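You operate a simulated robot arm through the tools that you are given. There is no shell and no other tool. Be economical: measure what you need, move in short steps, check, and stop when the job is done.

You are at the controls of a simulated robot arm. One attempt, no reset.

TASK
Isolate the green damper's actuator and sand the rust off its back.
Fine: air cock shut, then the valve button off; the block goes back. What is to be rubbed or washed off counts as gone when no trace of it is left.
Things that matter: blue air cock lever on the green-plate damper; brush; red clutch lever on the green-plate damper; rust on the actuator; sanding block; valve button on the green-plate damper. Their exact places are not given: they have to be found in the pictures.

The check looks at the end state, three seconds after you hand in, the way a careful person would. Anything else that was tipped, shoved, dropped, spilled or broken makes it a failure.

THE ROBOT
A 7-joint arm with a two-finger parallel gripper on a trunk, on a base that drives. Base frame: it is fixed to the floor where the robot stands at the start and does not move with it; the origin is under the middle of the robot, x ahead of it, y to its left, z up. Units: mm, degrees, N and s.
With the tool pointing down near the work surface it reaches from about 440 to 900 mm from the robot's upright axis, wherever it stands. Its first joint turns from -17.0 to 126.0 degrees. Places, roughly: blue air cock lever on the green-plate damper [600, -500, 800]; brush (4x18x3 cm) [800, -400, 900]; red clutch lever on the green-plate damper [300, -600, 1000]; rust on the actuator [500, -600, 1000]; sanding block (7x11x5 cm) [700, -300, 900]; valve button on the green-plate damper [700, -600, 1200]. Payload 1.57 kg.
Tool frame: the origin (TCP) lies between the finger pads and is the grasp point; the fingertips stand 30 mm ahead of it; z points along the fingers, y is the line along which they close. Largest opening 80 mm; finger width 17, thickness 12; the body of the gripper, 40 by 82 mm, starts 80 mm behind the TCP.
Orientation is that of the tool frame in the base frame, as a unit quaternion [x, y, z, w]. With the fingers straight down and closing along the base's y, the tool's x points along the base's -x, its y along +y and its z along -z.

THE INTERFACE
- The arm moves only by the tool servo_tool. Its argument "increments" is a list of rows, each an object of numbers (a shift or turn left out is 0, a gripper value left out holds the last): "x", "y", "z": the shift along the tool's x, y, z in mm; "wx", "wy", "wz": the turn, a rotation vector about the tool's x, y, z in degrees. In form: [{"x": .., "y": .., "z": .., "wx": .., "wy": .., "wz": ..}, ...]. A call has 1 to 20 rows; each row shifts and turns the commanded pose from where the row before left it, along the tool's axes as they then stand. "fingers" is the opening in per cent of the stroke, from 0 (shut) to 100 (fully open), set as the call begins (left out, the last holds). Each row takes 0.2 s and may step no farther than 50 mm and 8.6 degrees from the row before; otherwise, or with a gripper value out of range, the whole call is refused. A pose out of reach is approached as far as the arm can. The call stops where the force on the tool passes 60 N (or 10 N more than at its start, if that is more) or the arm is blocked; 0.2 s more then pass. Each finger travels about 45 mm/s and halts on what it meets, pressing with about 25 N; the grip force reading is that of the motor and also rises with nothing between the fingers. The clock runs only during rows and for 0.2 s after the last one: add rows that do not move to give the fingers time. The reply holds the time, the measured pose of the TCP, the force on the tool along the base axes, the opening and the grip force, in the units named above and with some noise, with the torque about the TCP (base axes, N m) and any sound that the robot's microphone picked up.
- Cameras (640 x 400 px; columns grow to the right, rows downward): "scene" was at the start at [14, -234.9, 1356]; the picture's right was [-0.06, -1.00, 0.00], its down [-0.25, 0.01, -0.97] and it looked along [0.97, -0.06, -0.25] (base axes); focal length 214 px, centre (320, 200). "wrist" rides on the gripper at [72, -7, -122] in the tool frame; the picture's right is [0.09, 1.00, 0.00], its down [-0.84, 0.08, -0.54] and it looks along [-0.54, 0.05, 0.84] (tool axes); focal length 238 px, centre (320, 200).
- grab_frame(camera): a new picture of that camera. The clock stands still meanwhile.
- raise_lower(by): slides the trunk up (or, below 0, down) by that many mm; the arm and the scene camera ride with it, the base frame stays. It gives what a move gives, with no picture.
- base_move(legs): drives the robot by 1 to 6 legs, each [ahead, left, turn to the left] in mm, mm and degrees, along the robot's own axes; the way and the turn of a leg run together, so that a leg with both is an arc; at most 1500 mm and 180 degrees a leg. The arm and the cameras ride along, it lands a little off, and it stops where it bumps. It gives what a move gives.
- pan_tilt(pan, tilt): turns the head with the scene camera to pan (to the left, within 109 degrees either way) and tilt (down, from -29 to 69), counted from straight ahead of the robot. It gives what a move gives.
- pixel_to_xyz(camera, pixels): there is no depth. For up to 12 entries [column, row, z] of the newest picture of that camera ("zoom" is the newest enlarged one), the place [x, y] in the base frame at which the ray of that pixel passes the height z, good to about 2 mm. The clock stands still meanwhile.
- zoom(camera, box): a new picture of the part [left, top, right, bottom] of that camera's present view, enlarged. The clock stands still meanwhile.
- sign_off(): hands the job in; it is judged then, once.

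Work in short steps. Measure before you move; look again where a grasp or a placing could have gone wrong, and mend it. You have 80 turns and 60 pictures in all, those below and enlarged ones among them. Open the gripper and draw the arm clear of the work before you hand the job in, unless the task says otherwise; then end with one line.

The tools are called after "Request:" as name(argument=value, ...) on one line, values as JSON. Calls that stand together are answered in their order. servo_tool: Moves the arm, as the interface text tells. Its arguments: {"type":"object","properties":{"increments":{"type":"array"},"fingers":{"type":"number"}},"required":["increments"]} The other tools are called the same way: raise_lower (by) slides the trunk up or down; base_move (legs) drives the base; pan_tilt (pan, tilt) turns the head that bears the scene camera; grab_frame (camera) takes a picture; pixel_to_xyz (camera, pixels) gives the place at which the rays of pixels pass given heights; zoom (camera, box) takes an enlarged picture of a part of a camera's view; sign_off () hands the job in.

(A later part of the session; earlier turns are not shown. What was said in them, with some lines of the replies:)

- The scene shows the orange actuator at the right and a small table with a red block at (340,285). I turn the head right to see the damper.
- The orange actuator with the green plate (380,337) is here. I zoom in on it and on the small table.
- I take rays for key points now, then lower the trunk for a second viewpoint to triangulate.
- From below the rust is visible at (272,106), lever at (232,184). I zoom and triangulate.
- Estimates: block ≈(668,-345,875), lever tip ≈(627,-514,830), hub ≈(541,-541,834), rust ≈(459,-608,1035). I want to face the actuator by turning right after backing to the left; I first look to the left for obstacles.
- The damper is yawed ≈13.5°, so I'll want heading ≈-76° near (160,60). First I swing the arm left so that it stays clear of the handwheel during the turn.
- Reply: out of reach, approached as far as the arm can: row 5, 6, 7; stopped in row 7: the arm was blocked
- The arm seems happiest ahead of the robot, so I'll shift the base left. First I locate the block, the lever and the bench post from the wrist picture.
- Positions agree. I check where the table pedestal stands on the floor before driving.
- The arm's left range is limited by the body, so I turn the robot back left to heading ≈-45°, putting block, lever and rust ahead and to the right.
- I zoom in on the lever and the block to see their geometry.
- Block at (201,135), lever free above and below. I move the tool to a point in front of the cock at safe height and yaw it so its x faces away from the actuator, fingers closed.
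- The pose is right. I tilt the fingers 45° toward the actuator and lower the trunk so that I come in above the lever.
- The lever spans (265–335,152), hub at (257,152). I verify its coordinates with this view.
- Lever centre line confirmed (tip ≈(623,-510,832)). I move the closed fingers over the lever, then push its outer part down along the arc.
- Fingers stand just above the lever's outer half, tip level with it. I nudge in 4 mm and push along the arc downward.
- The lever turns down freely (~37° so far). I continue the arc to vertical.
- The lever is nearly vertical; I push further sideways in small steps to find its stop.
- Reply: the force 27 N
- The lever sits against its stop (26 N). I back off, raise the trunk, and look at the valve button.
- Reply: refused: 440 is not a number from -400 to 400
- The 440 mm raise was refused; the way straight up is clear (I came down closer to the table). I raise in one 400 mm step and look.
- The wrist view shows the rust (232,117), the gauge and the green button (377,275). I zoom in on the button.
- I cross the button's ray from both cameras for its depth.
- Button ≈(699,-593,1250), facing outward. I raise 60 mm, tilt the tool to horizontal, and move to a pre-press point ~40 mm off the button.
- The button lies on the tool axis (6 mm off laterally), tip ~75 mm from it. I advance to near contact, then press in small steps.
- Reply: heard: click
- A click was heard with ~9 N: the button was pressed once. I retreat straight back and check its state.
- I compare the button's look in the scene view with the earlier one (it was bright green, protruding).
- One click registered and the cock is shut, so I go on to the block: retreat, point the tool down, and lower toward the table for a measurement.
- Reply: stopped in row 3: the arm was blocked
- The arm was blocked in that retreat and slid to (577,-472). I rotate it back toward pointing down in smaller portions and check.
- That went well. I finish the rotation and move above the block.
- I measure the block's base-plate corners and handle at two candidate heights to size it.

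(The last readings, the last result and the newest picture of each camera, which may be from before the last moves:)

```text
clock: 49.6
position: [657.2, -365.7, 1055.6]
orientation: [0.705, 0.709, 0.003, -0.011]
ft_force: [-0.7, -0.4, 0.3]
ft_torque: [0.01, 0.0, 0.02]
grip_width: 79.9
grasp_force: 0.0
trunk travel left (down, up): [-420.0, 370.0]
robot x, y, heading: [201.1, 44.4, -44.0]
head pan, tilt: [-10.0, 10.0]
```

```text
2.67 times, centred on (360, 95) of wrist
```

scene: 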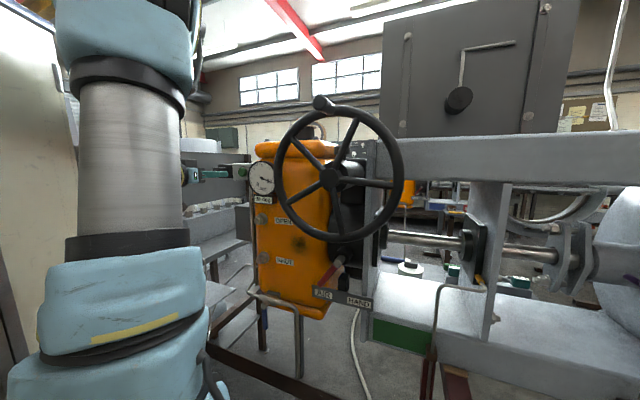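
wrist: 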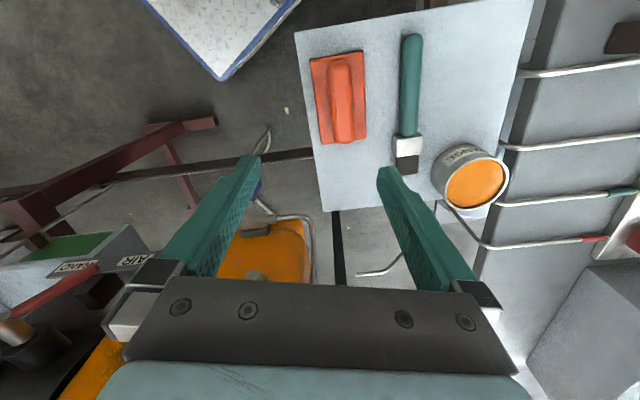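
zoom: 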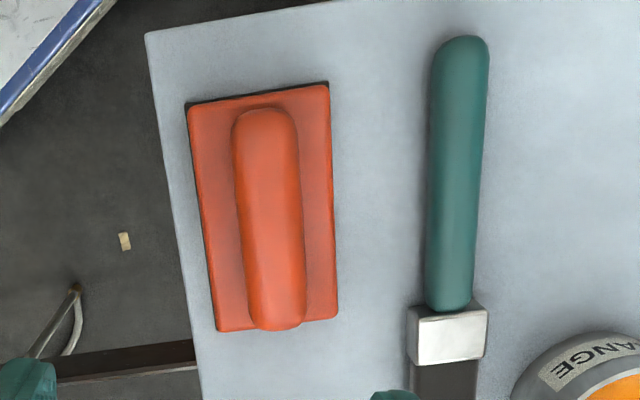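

Block: handle centre ≈(680,-345), long axis along the damper normal, handle top ≈878, table ≈828. I align above it at z≈930.

Request:
servo_tool(increments=[{"x": 21, "y": 23, "wz": -6.6}, {"wz": -6.6}, {"z": 42}, {"z": 42}, {"z": 40}, {}], fingers=75)

Request:
grab_frame(camera="wrist")

```text
clock: 51.0
position: [679.4, -343.6, 932.3]
orientation: [0.618, 0.786, 0.006, -0.01]
ft_force: [0.2, -0.5, -0.1]
ft_torque: [0.0, -0.01, 0.02]
grip_width: 60.2
grasp_force: 0.1
trunk travel left (down, up): [-420.0, 370.0]
robot x, y, heading: [200.9, 44.6, -44.0]
head pan, tilt: [-10.0, 10.0]
```

```text
18 pictures are left
```

wrist: 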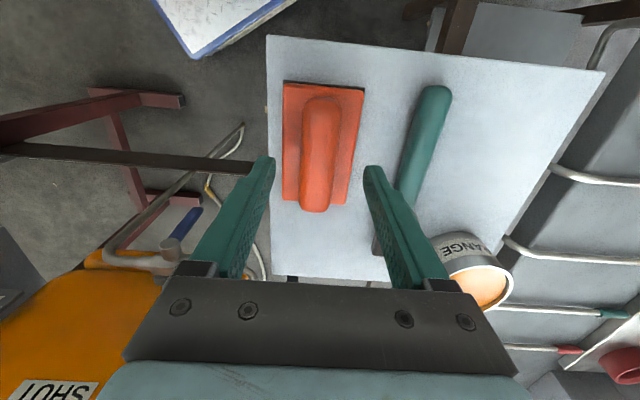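

Handle centred between the fingers (columns 300–335). I descend in small steps to TCP z≈882.

Request:
servo_tool(increments=[{"z": 25}, {"z": 12}, {"z": 8}, {"z": 5}])

Request:
grab_frame(camera="wrist")

```text
clock: 51.9
position: [680.7, -342.5, 892.6]
orientation: [0.619, 0.786, 0.006, -0.001]
ft_force: [-0.9, 2.0, 27.4]
ft_torque: [-0.22, 0.84, -0.05]
grip_width: 60.1
grasp_force: 0.1
trunk travel left (down, up): [-420.0, 370.0]
robot x, y, heading: [202.3, 48.1, -44.1]
head pan, tilt: [-10.0, 10.0]
stopped in row 4: the force on the tool passed its limit at 70 N (the readings are from after the stop); the commanded pose is now the measured one
```

```text
17 pictures are left
```

wrist: 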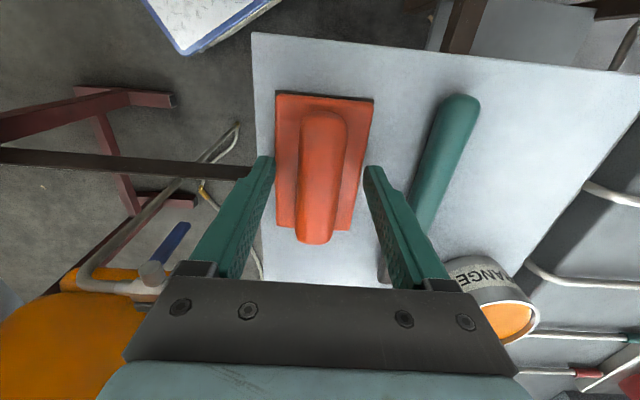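

The fingertips touched the plate (~z 862), so the handle spans z≈863–892. I back off 3 mm and close on the handle.

Request:
servo_tool(increments=[{"z": -3}])

Request:
servo_tool(increments=[{}, {}, {}, {}, {}], fingers=0)

Request:
servo_tool(increments=[{"z": -20}, {"z": -40}, {"z": -40}, {"z": -40}, {}])

Request:
grab_frame(camera="wrist")

```text
clock: 52.3
position: [680.5, -342.5, 893.9]
orientation: [0.617, 0.787, 0.006, -0.003]
ft_force: [3.5, 0.7, 13.5]
ft_torque: [-0.17, 0.16, 0.02]
grip_width: 60.0
grasp_force: 0.0
trunk travel left (down, up): [-420.0, 370.0]
robot x, y, heading: [202.4, 46.4, -44.2]
head pan, tilt: [-10.0, 10.0]
```

```text
clock: 53.5
position: [679.4, -341.5, 894.2]
orientation: [0.618, 0.786, 0.005, -0.003]
ft_force: [1.5, 1.6, 10.4]
ft_torque: [-0.01, 0.13, 0.07]
grip_width: 27.5
grasp_force: 25.3
trunk travel left (down, up): [-420.0, 370.0]
robot x, y, heading: [203.1, 44.0, -44.0]
head pan, tilt: [-10.0, 10.0]
```

```text
clock: 54.7
position: [680.2, -343.2, 1032.7]
orientation: [0.618, 0.786, 0.005, -0.003]
ft_force: [0.1, -0.3, -0.5]
ft_torque: [-0.02, -0.03, -0.01]
grip_width: 27.2
grasp_force: 24.4
trunk travel left (down, up): [-420.0, 370.0]
robot x, y, heading: [198.0, 42.4, -44.2]
head pan, tilt: [-10.0, 10.0]
```

```text
16 pictures are left
```

wrist: 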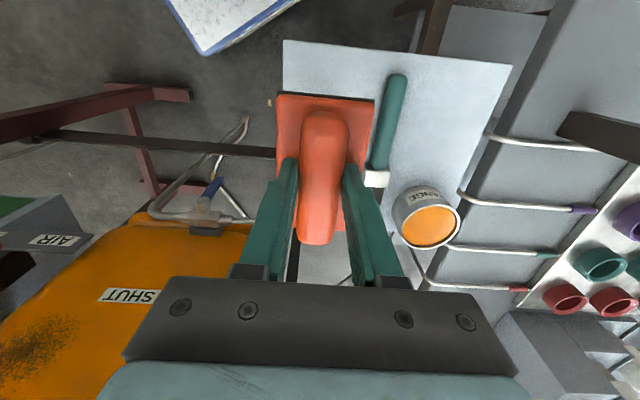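

The block is held (27 mm, 25 N). I move it sideways clear of the wheel's column and tilt the tool to horizontal with the abrasive facing the actuator.

Request:
servo_tool(increments=[{"y": -45}, {"y": -45}, {"y": -40}, {"wy": -7.5}, {"wy": -7.5}, {"wy": -7.5}, {"wy": -7.5}, {"wy": -7.5}, {"wy": -7.5}, {"wy": -7.5}, {"wy": -7.5}, {"wy": -7.5}, {"wy": -7.5}, {"wy": -7.5}, {"wy": -7.5}])

Request:
grab_frame(camera="wrist")

```text
clock: 57.4
position: [502.7, -435.0, 1041.7]
orientation: [0.585, 0.597, -0.354, 0.419]
ft_force: [-0.1, 0.0, -0.8]
ft_torque: [0.04, -0.01, 0.0]
grip_width: 27.3
grasp_force: 25.5
trunk travel left (down, up): [-420.0, 370.0]
robot x, y, heading: [200.2, 43.9, -44.2]
head pan, tilt: [-10.0, 10.0]
stopped in row 13: the arm was blocked; the commanded pose is now the measured one
```

```text
15 pictures are left
```

wrist: 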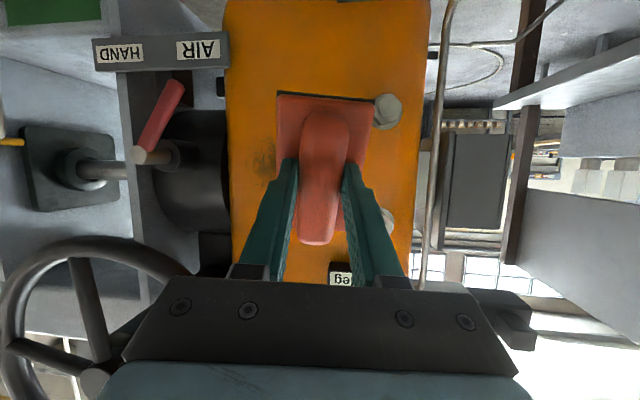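

The horizontal pose is too close to the robot, so the wrist hit its limit. I back the base off 110 mm for more reach and look.

Request:
base_move(legs=[[-110, 0, 0]])

Request:
grab_frame(camera="scene")

```text
clock: 58.6
position: [425.1, -357.4, 1040.3]
orientation: [0.584, 0.6, -0.354, 0.417]
ft_force: [-0.7, 0.6, -1.4]
ft_torque: [0.03, 0.0, -0.03]
grip_width: 27.1
grasp_force: 25.3
trunk travel left (down, up): [-420.0, 370.0]
robot x, y, heading: [120.9, 119.4, -43.8]
head pan, tilt: [-10.0, 10.0]
```

```text
14 pictures are left
```

scene: 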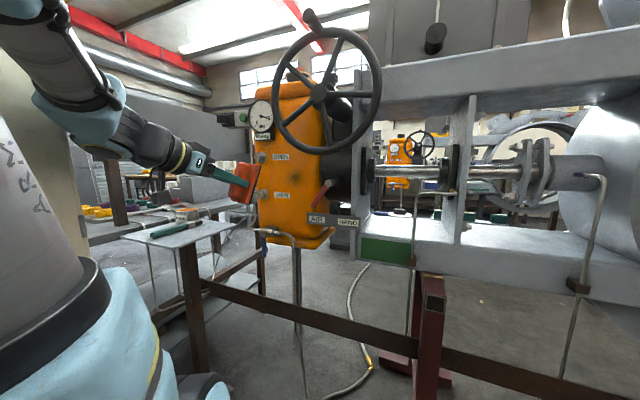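

There's room now. I move forward ~105 mm and then correct the orientation to exactly face the actuator (rotation vector ≈(-8.8,-23.4,-5.5)°).

Request:
servo_tool(increments=[{"x": -12.7, "y": -1, "z": 32.7}, {"x": -12.7, "y": -1, "z": 32.7}, {"x": -12.7, "y": -1, "z": 32.7}, {"wx": -2.2, "wy": -5.85, "wz": -1.38}, {"wx": -2.2, "wy": -5.85, "wz": -1.38}, {"wx": -2.2, "wy": -5.85, "wz": -1.38}, {"wx": -2.2, "wy": -5.85, "wz": -1.38}])

Request:
grab_frame(camera="wrist")

```text
clock: 60.2
position: [433.1, -459.2, 1037.0]
orientation: [0.435, 0.555, -0.44, 0.556]
ft_force: [0.4, -1.1, -0.8]
ft_torque: [0.03, 0.0, 0.02]
grip_width: 27.1
grasp_force: 24.9
trunk travel left (down, up): [-420.0, 370.0]
robot x, y, heading: [122.0, 120.8, -43.9]
head pan, tilt: [-10.0, 10.0]
```

```text
13 pictures are left
```

wrist: 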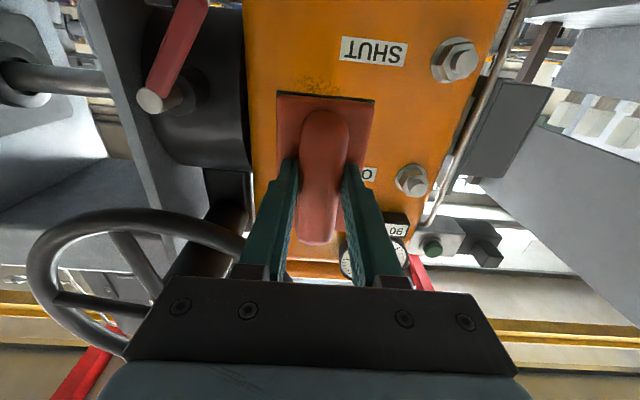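

Pose is square to the face; rust's lower edge peeks out at (315,83), so its centre is ≈z 1027. I shift 10 mm down, 4 mm sideways, and advance 85 mm.

Request:
servo_tool(increments=[{"x": 10, "y": -4, "z": 25}, {"z": 30}, {"z": 25}, {"z": 5}])

Request:
grab_frame(camera="wrist")

```text
clock: 61.2
position: [449.7, -542.6, 1026.2]
orientation: [0.435, 0.556, -0.44, 0.556]
ft_force: [0.6, 0.4, -1.6]
ft_torque: [0.03, 0.01, 0.05]
grip_width: 27.3
grasp_force: 25.6
trunk travel left (down, up): [-420.0, 370.0]
robot x, y, heading: [118.7, 123.1, -43.8]
head pan, tilt: [-10.0, 10.0]
```

```text
12 pictures are left
```

wrist: 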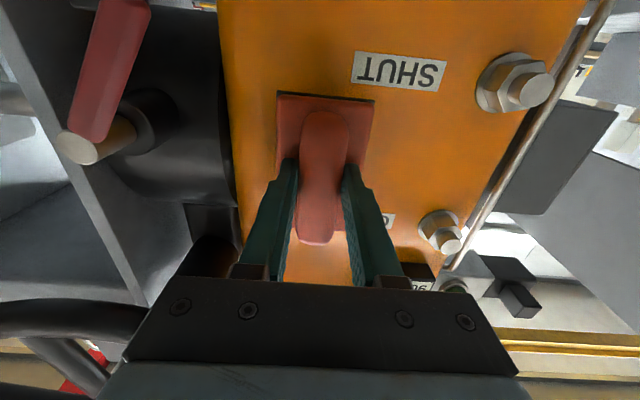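

The block hides the rust; gap is ~15 mm. I creep forward in 2–3 mm steps to contact.

Request:
servo_tool(increments=[{"z": 3}, {"z": 3}, {"z": 2}, {"z": 2}])

Request:
servo_tool(increments=[{"z": 2}, {"z": 2}])

```text
clock: 62.2
position: [450.9, -552.6, 1027.2]
orientation: [0.434, 0.556, -0.44, 0.556]
ft_force: [-0.5, 0.2, -1.7]
ft_torque: [0.0, 0.01, 0.0]
grip_width: 27.3
grasp_force: 25.4
trunk travel left (down, up): [-420.0, 370.0]
robot x, y, heading: [120.9, 120.2, -44.1]
head pan, tilt: [-10.0, 10.0]
```

```text
clock: 62.8
position: [450.5, -555.8, 1026.6]
orientation: [0.435, 0.555, -0.441, 0.555]
ft_force: [0.6, -0.1, -0.9]
ft_torque: [0.04, 0.02, 0.04]
grip_width: 27.1
grasp_force: 24.5
trunk travel left (down, up): [-420.0, 370.0]
robot x, y, heading: [120.9, 127.7, -43.9]
head pan, tilt: [-10.0, 10.0]
```

No contact yet; I continue in 2 mm steps.

Request:
servo_tool(increments=[{"z": 2}, {"z": 2}])

Request:
servo_tool(increments=[{"z": 2}, {"z": 2}])

Request:
servo_tool(increments=[{"z": 1.5}])

```text
clock: 63.4
position: [451.7, -561.1, 1025.8]
orientation: [0.435, 0.555, -0.44, 0.556]
ft_force: [0.7, -0.2, -1.8]
ft_torque: [0.02, 0.01, -0.01]
grip_width: 27.6
grasp_force: 24.8
trunk travel left (down, up): [-420.0, 370.0]
robot x, y, heading: [122.7, 122.0, -43.8]
head pan, tilt: [-10.0, 10.0]
```

```text
clock: 64.0
position: [454.2, -565.5, 1025.8]
orientation: [0.435, 0.556, -0.441, 0.555]
ft_force: [0.0, 0.0, -1.3]
ft_torque: [0.02, 0.04, 0.0]
grip_width: 27.5
grasp_force: 24.7
trunk travel left (down, up): [-420.0, 370.0]
robot x, y, heading: [123.3, 119.9, -43.7]
head pan, tilt: [-10.0, 10.0]
```

```text
clock: 64.4
position: [453.6, -567.2, 1026.7]
orientation: [0.436, 0.555, -0.44, 0.555]
ft_force: [0.5, 0.2, -1.5]
ft_torque: [0.05, 0.02, -0.01]
grip_width: 27.3
grasp_force: 24.8
trunk travel left (down, up): [-420.0, 370.0]
robot x, y, heading: [123.7, 125.6, -43.8]
head pan, tilt: [-10.0, 10.0]
```

Still free (TCP ~42 mm from the estimated face). I keep creeping.

Request:
servo_tool(increments=[{"z": 1.5}, {"z": 1.5}])

Request:
servo_tool(increments=[{"z": 1.5}, {"z": 1.5}])

Request:
servo_tool(increments=[{"z": 1.5}])

Request:
grab_frame(camera="wrist")

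```text
clock: 65.0
position: [454.3, -569.9, 1027.6]
orientation: [0.435, 0.555, -0.441, 0.555]
ft_force: [-0.3, 0.9, -0.7]
ft_torque: [0.05, 0.0, -0.04]
grip_width: 27.2
grasp_force: 25.0
trunk travel left (down, up): [-420.0, 370.0]
robot x, y, heading: [119.2, 119.3, -43.8]
head pan, tilt: [-10.0, 10.0]
```

```text
clock: 65.6
position: [456.2, -570.7, 1026.9]
orientation: [0.435, 0.556, -0.439, 0.556]
ft_force: [-5.3, 15.1, 0.8]
ft_torque: [0.65, 0.21, -0.02]
grip_width: 27.5
grasp_force: 25.2
trunk travel left (down, up): [-420.0, 370.0]
robot x, y, heading: [120.5, 121.0, -43.8]
head pan, tilt: [-10.0, 10.0]
```

```text
clock: 66.0
position: [455.6, -572.9, 1027.3]
orientation: [0.435, 0.555, -0.441, 0.555]
ft_force: [-8.3, 23.2, -1.6]
ft_torque: [0.05, -0.04, -0.02]
grip_width: 27.2
grasp_force: 25.1
trunk travel left (down, up): [-420.0, 370.0]
robot x, y, heading: [120.5, 121.2, -44.0]
head pan, tilt: [-10.0, 10.0]
```

```text
11 pictures are left
```

wrist: 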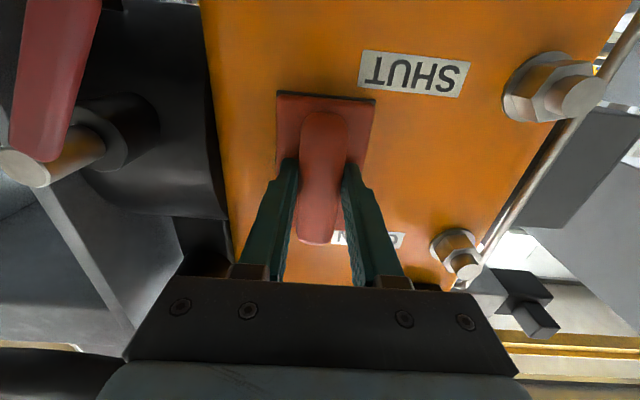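

Flush contact at ~24 N. I rub vertically ±20 mm at lateral 0, -20 and +20.

Request:
servo_tool(increments=[{"x": -10}, {"x": -10}, {"x": 10}, {"x": 10}, {"x": 10}, {"x": 10}, {"x": -10}, {"x": -10}, {"y": -10}, {"y": -10}, {"x": -10}, {"x": -10}, {"x": 10}, {"x": 10}, {"x": 10}, {"x": 10}, {"x": -10}, {"x": -10}])

Request:
servo_tool(increments=[{"y": 10}, {"y": 10}, {"y": 10}, {"y": 10}, {"x": -10}, {"x": -10}, {"x": 10}, {"x": 10}, {"x": 10}, {"x": 10}, {"x": -10}, {"x": -10}, {"y": -10}, {"y": -10}])

```text
clock: 69.8
position: [436.9, -577.7, 1025.2]
orientation: [0.435, 0.557, -0.439, 0.555]
ft_force: [-10.4, 39.3, -15.0]
ft_torque: [0.84, 0.06, 0.04]
grip_width: 27.6
grasp_force: 25.0
trunk travel left (down, up): [-420.0, 370.0]
robot x, y, heading: [123.3, 126.6, -43.8]
head pan, tilt: [-10.0, 10.0]
```

```text
clock: 72.8
position: [456.0, -573.3, 1029.6]
orientation: [0.434, 0.555, -0.441, 0.557]
ft_force: [1.8, 17.6, 0.5]
ft_torque: [0.38, -0.03, 0.41]
grip_width: 27.4
grasp_force: 25.2
trunk travel left (down, up): [-420.0, 370.0]
robot x, y, heading: [117.0, 119.1, -43.7]
head pan, tilt: [-10.0, 10.0]
```

Strokes ran without stopping. I lift off 90 mm along the normal, shift up the view and check what is left.

Request:
servo_tool(increments=[{"z": -15}, {"z": -35}, {"z": -40}, {"y": 40}, {"y": 40}])

Request:
zoom(camera="wrist", box=[160, 20, 360, 170])

```text
clock: 74.0
position: [510.6, -464.6, 1027.5]
orientation: [0.436, 0.555, -0.441, 0.555]
ft_force: [0.2, 0.6, -0.9]
ft_torque: [0.04, 0.0, 0.03]
grip_width: 27.5
grasp_force: 25.3
trunk travel left (down, up): [-420.0, 370.0]
robot x, y, heading: [118.5, 122.6, -43.8]
head pan, tilt: [-10.0, 10.0]
```

```text
2.67 times, centred on (260, 95) of wrist
```

zoom: 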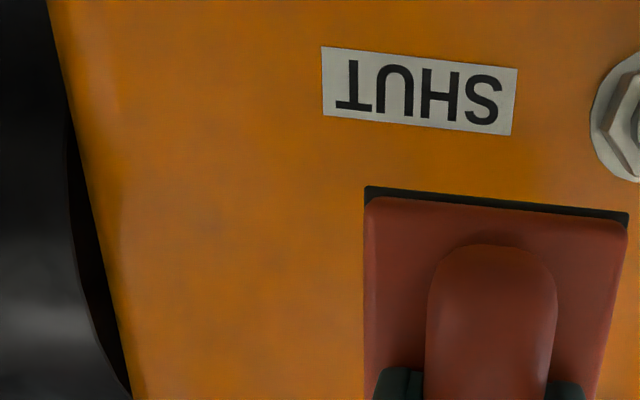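

The visible area looks clean. I check the whole face with the scene camera.

Request:
zoom(camera="scene", box=[230, 120, 350, 210])

Request:
zoom(camera="wrist", box=[140, 120, 340, 270])

```text
4.44 times, centred on (290, 165) of scene
```

zoom: 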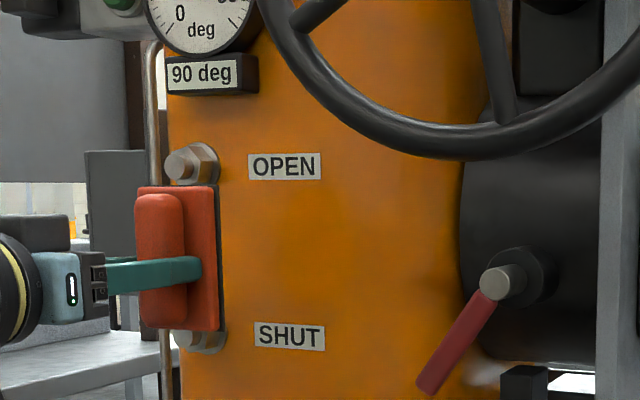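

```text
2.67 times, centred on (240, 195) of wrist
```

zoom: 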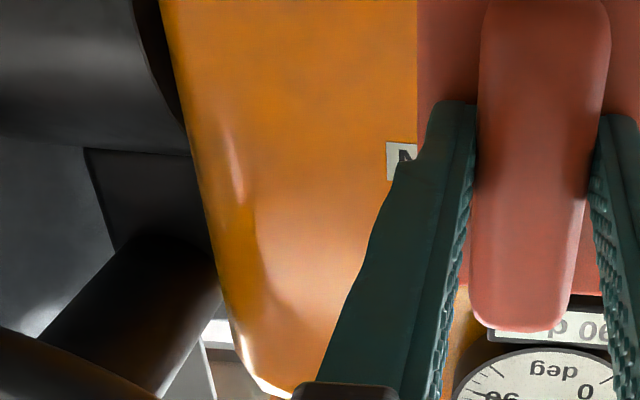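

The rust is gone everywhere and the red lever is untouched. I retreat sideways and turn the tool down to return the block.

Request:
servo_tool(increments=[{"y": 35, "z": -15}, {"y": 35, "z": -15}, {"wy": 7.5}, {"wy": 7.5}, {"wy": 7.5}, {"wy": 7.5}, {"wy": 7.5}, {"wy": 7.5}, {"wy": 7.5}, {"wy": 7.5}, {"wy": 7.5}, {"wy": 7.5}, {"wy": 7.5}, {"wy": 7.5}])

```text
clock: 77.0
position: [571.5, -419.9, 1025.5]
orientation: [0.617, 0.787, -0.003, -0.002]
ft_force: [0.4, 0.5, -0.6]
ft_torque: [-0.03, -0.01, 0.01]
grip_width: 27.3
grasp_force: 24.6
trunk travel left (down, up): [-420.0, 370.0]
robot x, y, heading: [118.7, 122.2, -43.9]
head pan, tilt: [-10.0, 10.0]
```

Now above the level of the table; I move over the original spot (680,-342) and lower to z≈915, then look.

Request:
servo_tool(increments=[{"x": 16.8, "y": 41.3}, {"x": 16.8, "y": 41.3}, {"x": 16.8, "y": 41.3}, {"z": 40}, {"z": 40}, {"z": 30}, {}])

Request:
grab_frame(camera="wrist")

```text
clock: 78.6
position: [683.6, -343.4, 913.5]
orientation: [0.618, 0.786, -0.004, 0.0]
ft_force: [0.3, -0.4, -1.7]
ft_torque: [0.02, 0.0, 0.02]
grip_width: 27.5
grasp_force: 25.1
trunk travel left (down, up): [-420.0, 370.0]
robot x, y, heading: [122.7, 124.1, -44.1]
head pan, tilt: [-10.0, 10.0]
```

```text
7 pictures are left
```

wrist: 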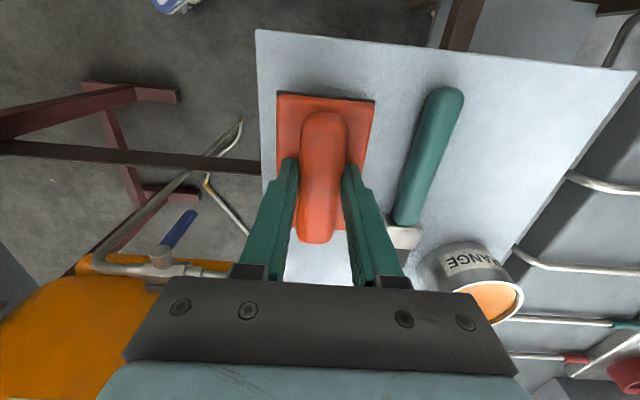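

Placement is clear of the brush and table edges. I correct 3 mm and lower gently to contact near z≈894.

Request:
servo_tool(increments=[{"y": -3, "z": 10}, {"z": 5}, {"z": 2}])

Request:
servo_tool(increments=[{"z": 1.5}])

```text
clock: 79.4
position: [678.0, -344.1, 897.7]
orientation: [0.619, 0.786, -0.003, 0.0]
ft_force: [0.2, -0.5, -0.9]
ft_torque: [0.0, 0.01, -0.02]
grip_width: 27.2
grasp_force: 25.0
trunk travel left (down, up): [-420.0, 370.0]
robot x, y, heading: [122.0, 123.6, -43.9]
head pan, tilt: [-10.0, 10.0]
```

```text
clock: 79.8
position: [678.8, -344.3, 895.1]
orientation: [0.618, 0.786, -0.003, 0.0]
ft_force: [0.2, 0.1, -1.9]
ft_torque: [0.0, -0.01, 0.0]
grip_width: 27.3
grasp_force: 24.6
trunk travel left (down, up): [-420.0, 370.0]
robot x, y, heading: [121.5, 120.9, -44.0]
head pan, tilt: [-10.0, 10.0]
```

No contact yet; two more small steps.

Request:
servo_tool(increments=[{"z": 1.2}])

Request:
servo_tool(increments=[{"z": 1.2}])

```text
clock: 80.2
position: [679.2, -344.9, 894.7]
orientation: [0.619, 0.786, -0.003, 0.0]
ft_force: [-0.9, 0.0, 1.0]
ft_torque: [-0.05, -0.05, -0.05]
grip_width: 27.6
grasp_force: 25.1
trunk travel left (down, up): [-420.0, 370.0]
robot x, y, heading: [119.3, 123.8, -44.0]
head pan, tilt: [-10.0, 10.0]
```

```text
clock: 80.6
position: [679.7, -345.1, 895.4]
orientation: [0.618, 0.786, -0.003, 0.001]
ft_force: [-2.1, 1.3, 6.7]
ft_torque: [-0.09, -0.21, 0.0]
grip_width: 27.3
grasp_force: 24.6
trunk travel left (down, up): [-420.0, 370.0]
robot x, y, heading: [123.4, 122.0, -43.9]
head pan, tilt: [-10.0, 10.0]
```

The block rests on the table (6.7 N). I open to 60 mm, draw straight up, and look.

Request:
servo_tool(increments=[{}, {}, {}, {}, {}], fingers=70)

Request:
servo_tool(increments=[{"z": -15}, {"z": -35}, {"z": -45}, {"z": -45}, {"z": -45}])

Request:
grab_frame(camera="wrist")

Request:
zoom(camera="scene", box=[100, 60, 400, 260])

```text
clock: 81.8
position: [678.6, -346.0, 893.8]
orientation: [0.619, 0.785, -0.004, 0.001]
ft_force: [-1.7, -2.3, 9.0]
ft_torque: [0.0, -0.22, -0.06]
grip_width: 54.1
grasp_force: 0.1
trunk travel left (down, up): [-420.0, 370.0]
robot x, y, heading: [120.3, 119.9, -43.9]
head pan, tilt: [-10.0, 10.0]
```

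```text
clock: 83.0
position: [679.8, -344.2, 1077.0]
orientation: [0.619, 0.786, -0.004, -0.001]
ft_force: [-0.3, -0.8, 0.2]
ft_torque: [0.0, -0.03, -0.01]
grip_width: 56.2
grasp_force: 0.2
trunk travel left (down, up): [-420.0, 370.0]
robot x, y, heading: [122.6, 119.1, -44.0]
head pan, tilt: [-10.0, 10.0]
```

```text
6 pictures are left
```

wrist: 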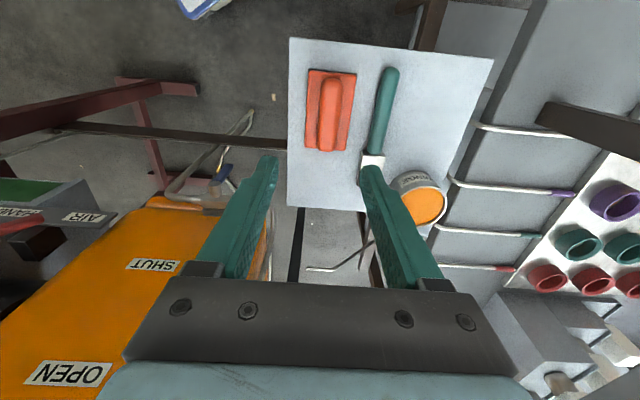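

```text
2.00 times, centred on (250, 160) of scene
```

zoom: 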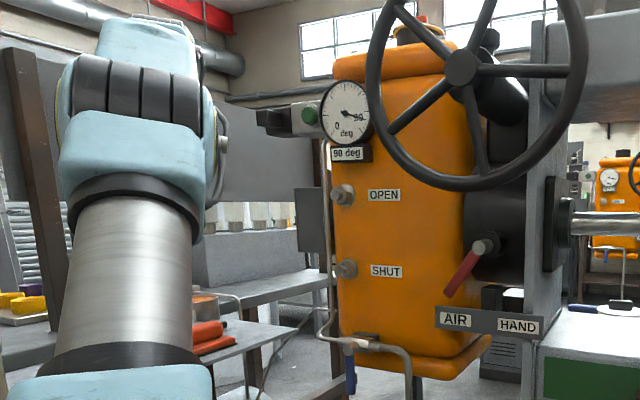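

Block is back, face clean, cock lever down. One last close look at the button.

Request:
zoom(camera="scene", box=[220, 90, 300, 140])

```text
8.00 times, centred on (260, 115) of scene
```

zoom: 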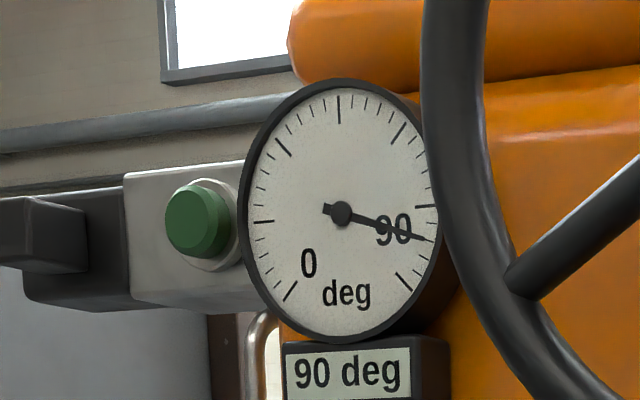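

The button is unlit after its single click, the gripper is open and the arm is clear. I hand in.

Request:
sign_off()

```text
The job is handed in.
```

I shut the blue air cock, pressed the valve button once, sanded the rust off, and put the block back on its table. The rust is gone in every view, and I left the red clutch lever alone. I couldn't confirm from the pictures that the valve is off: the press gave one click, but the button looked much the same before and after.
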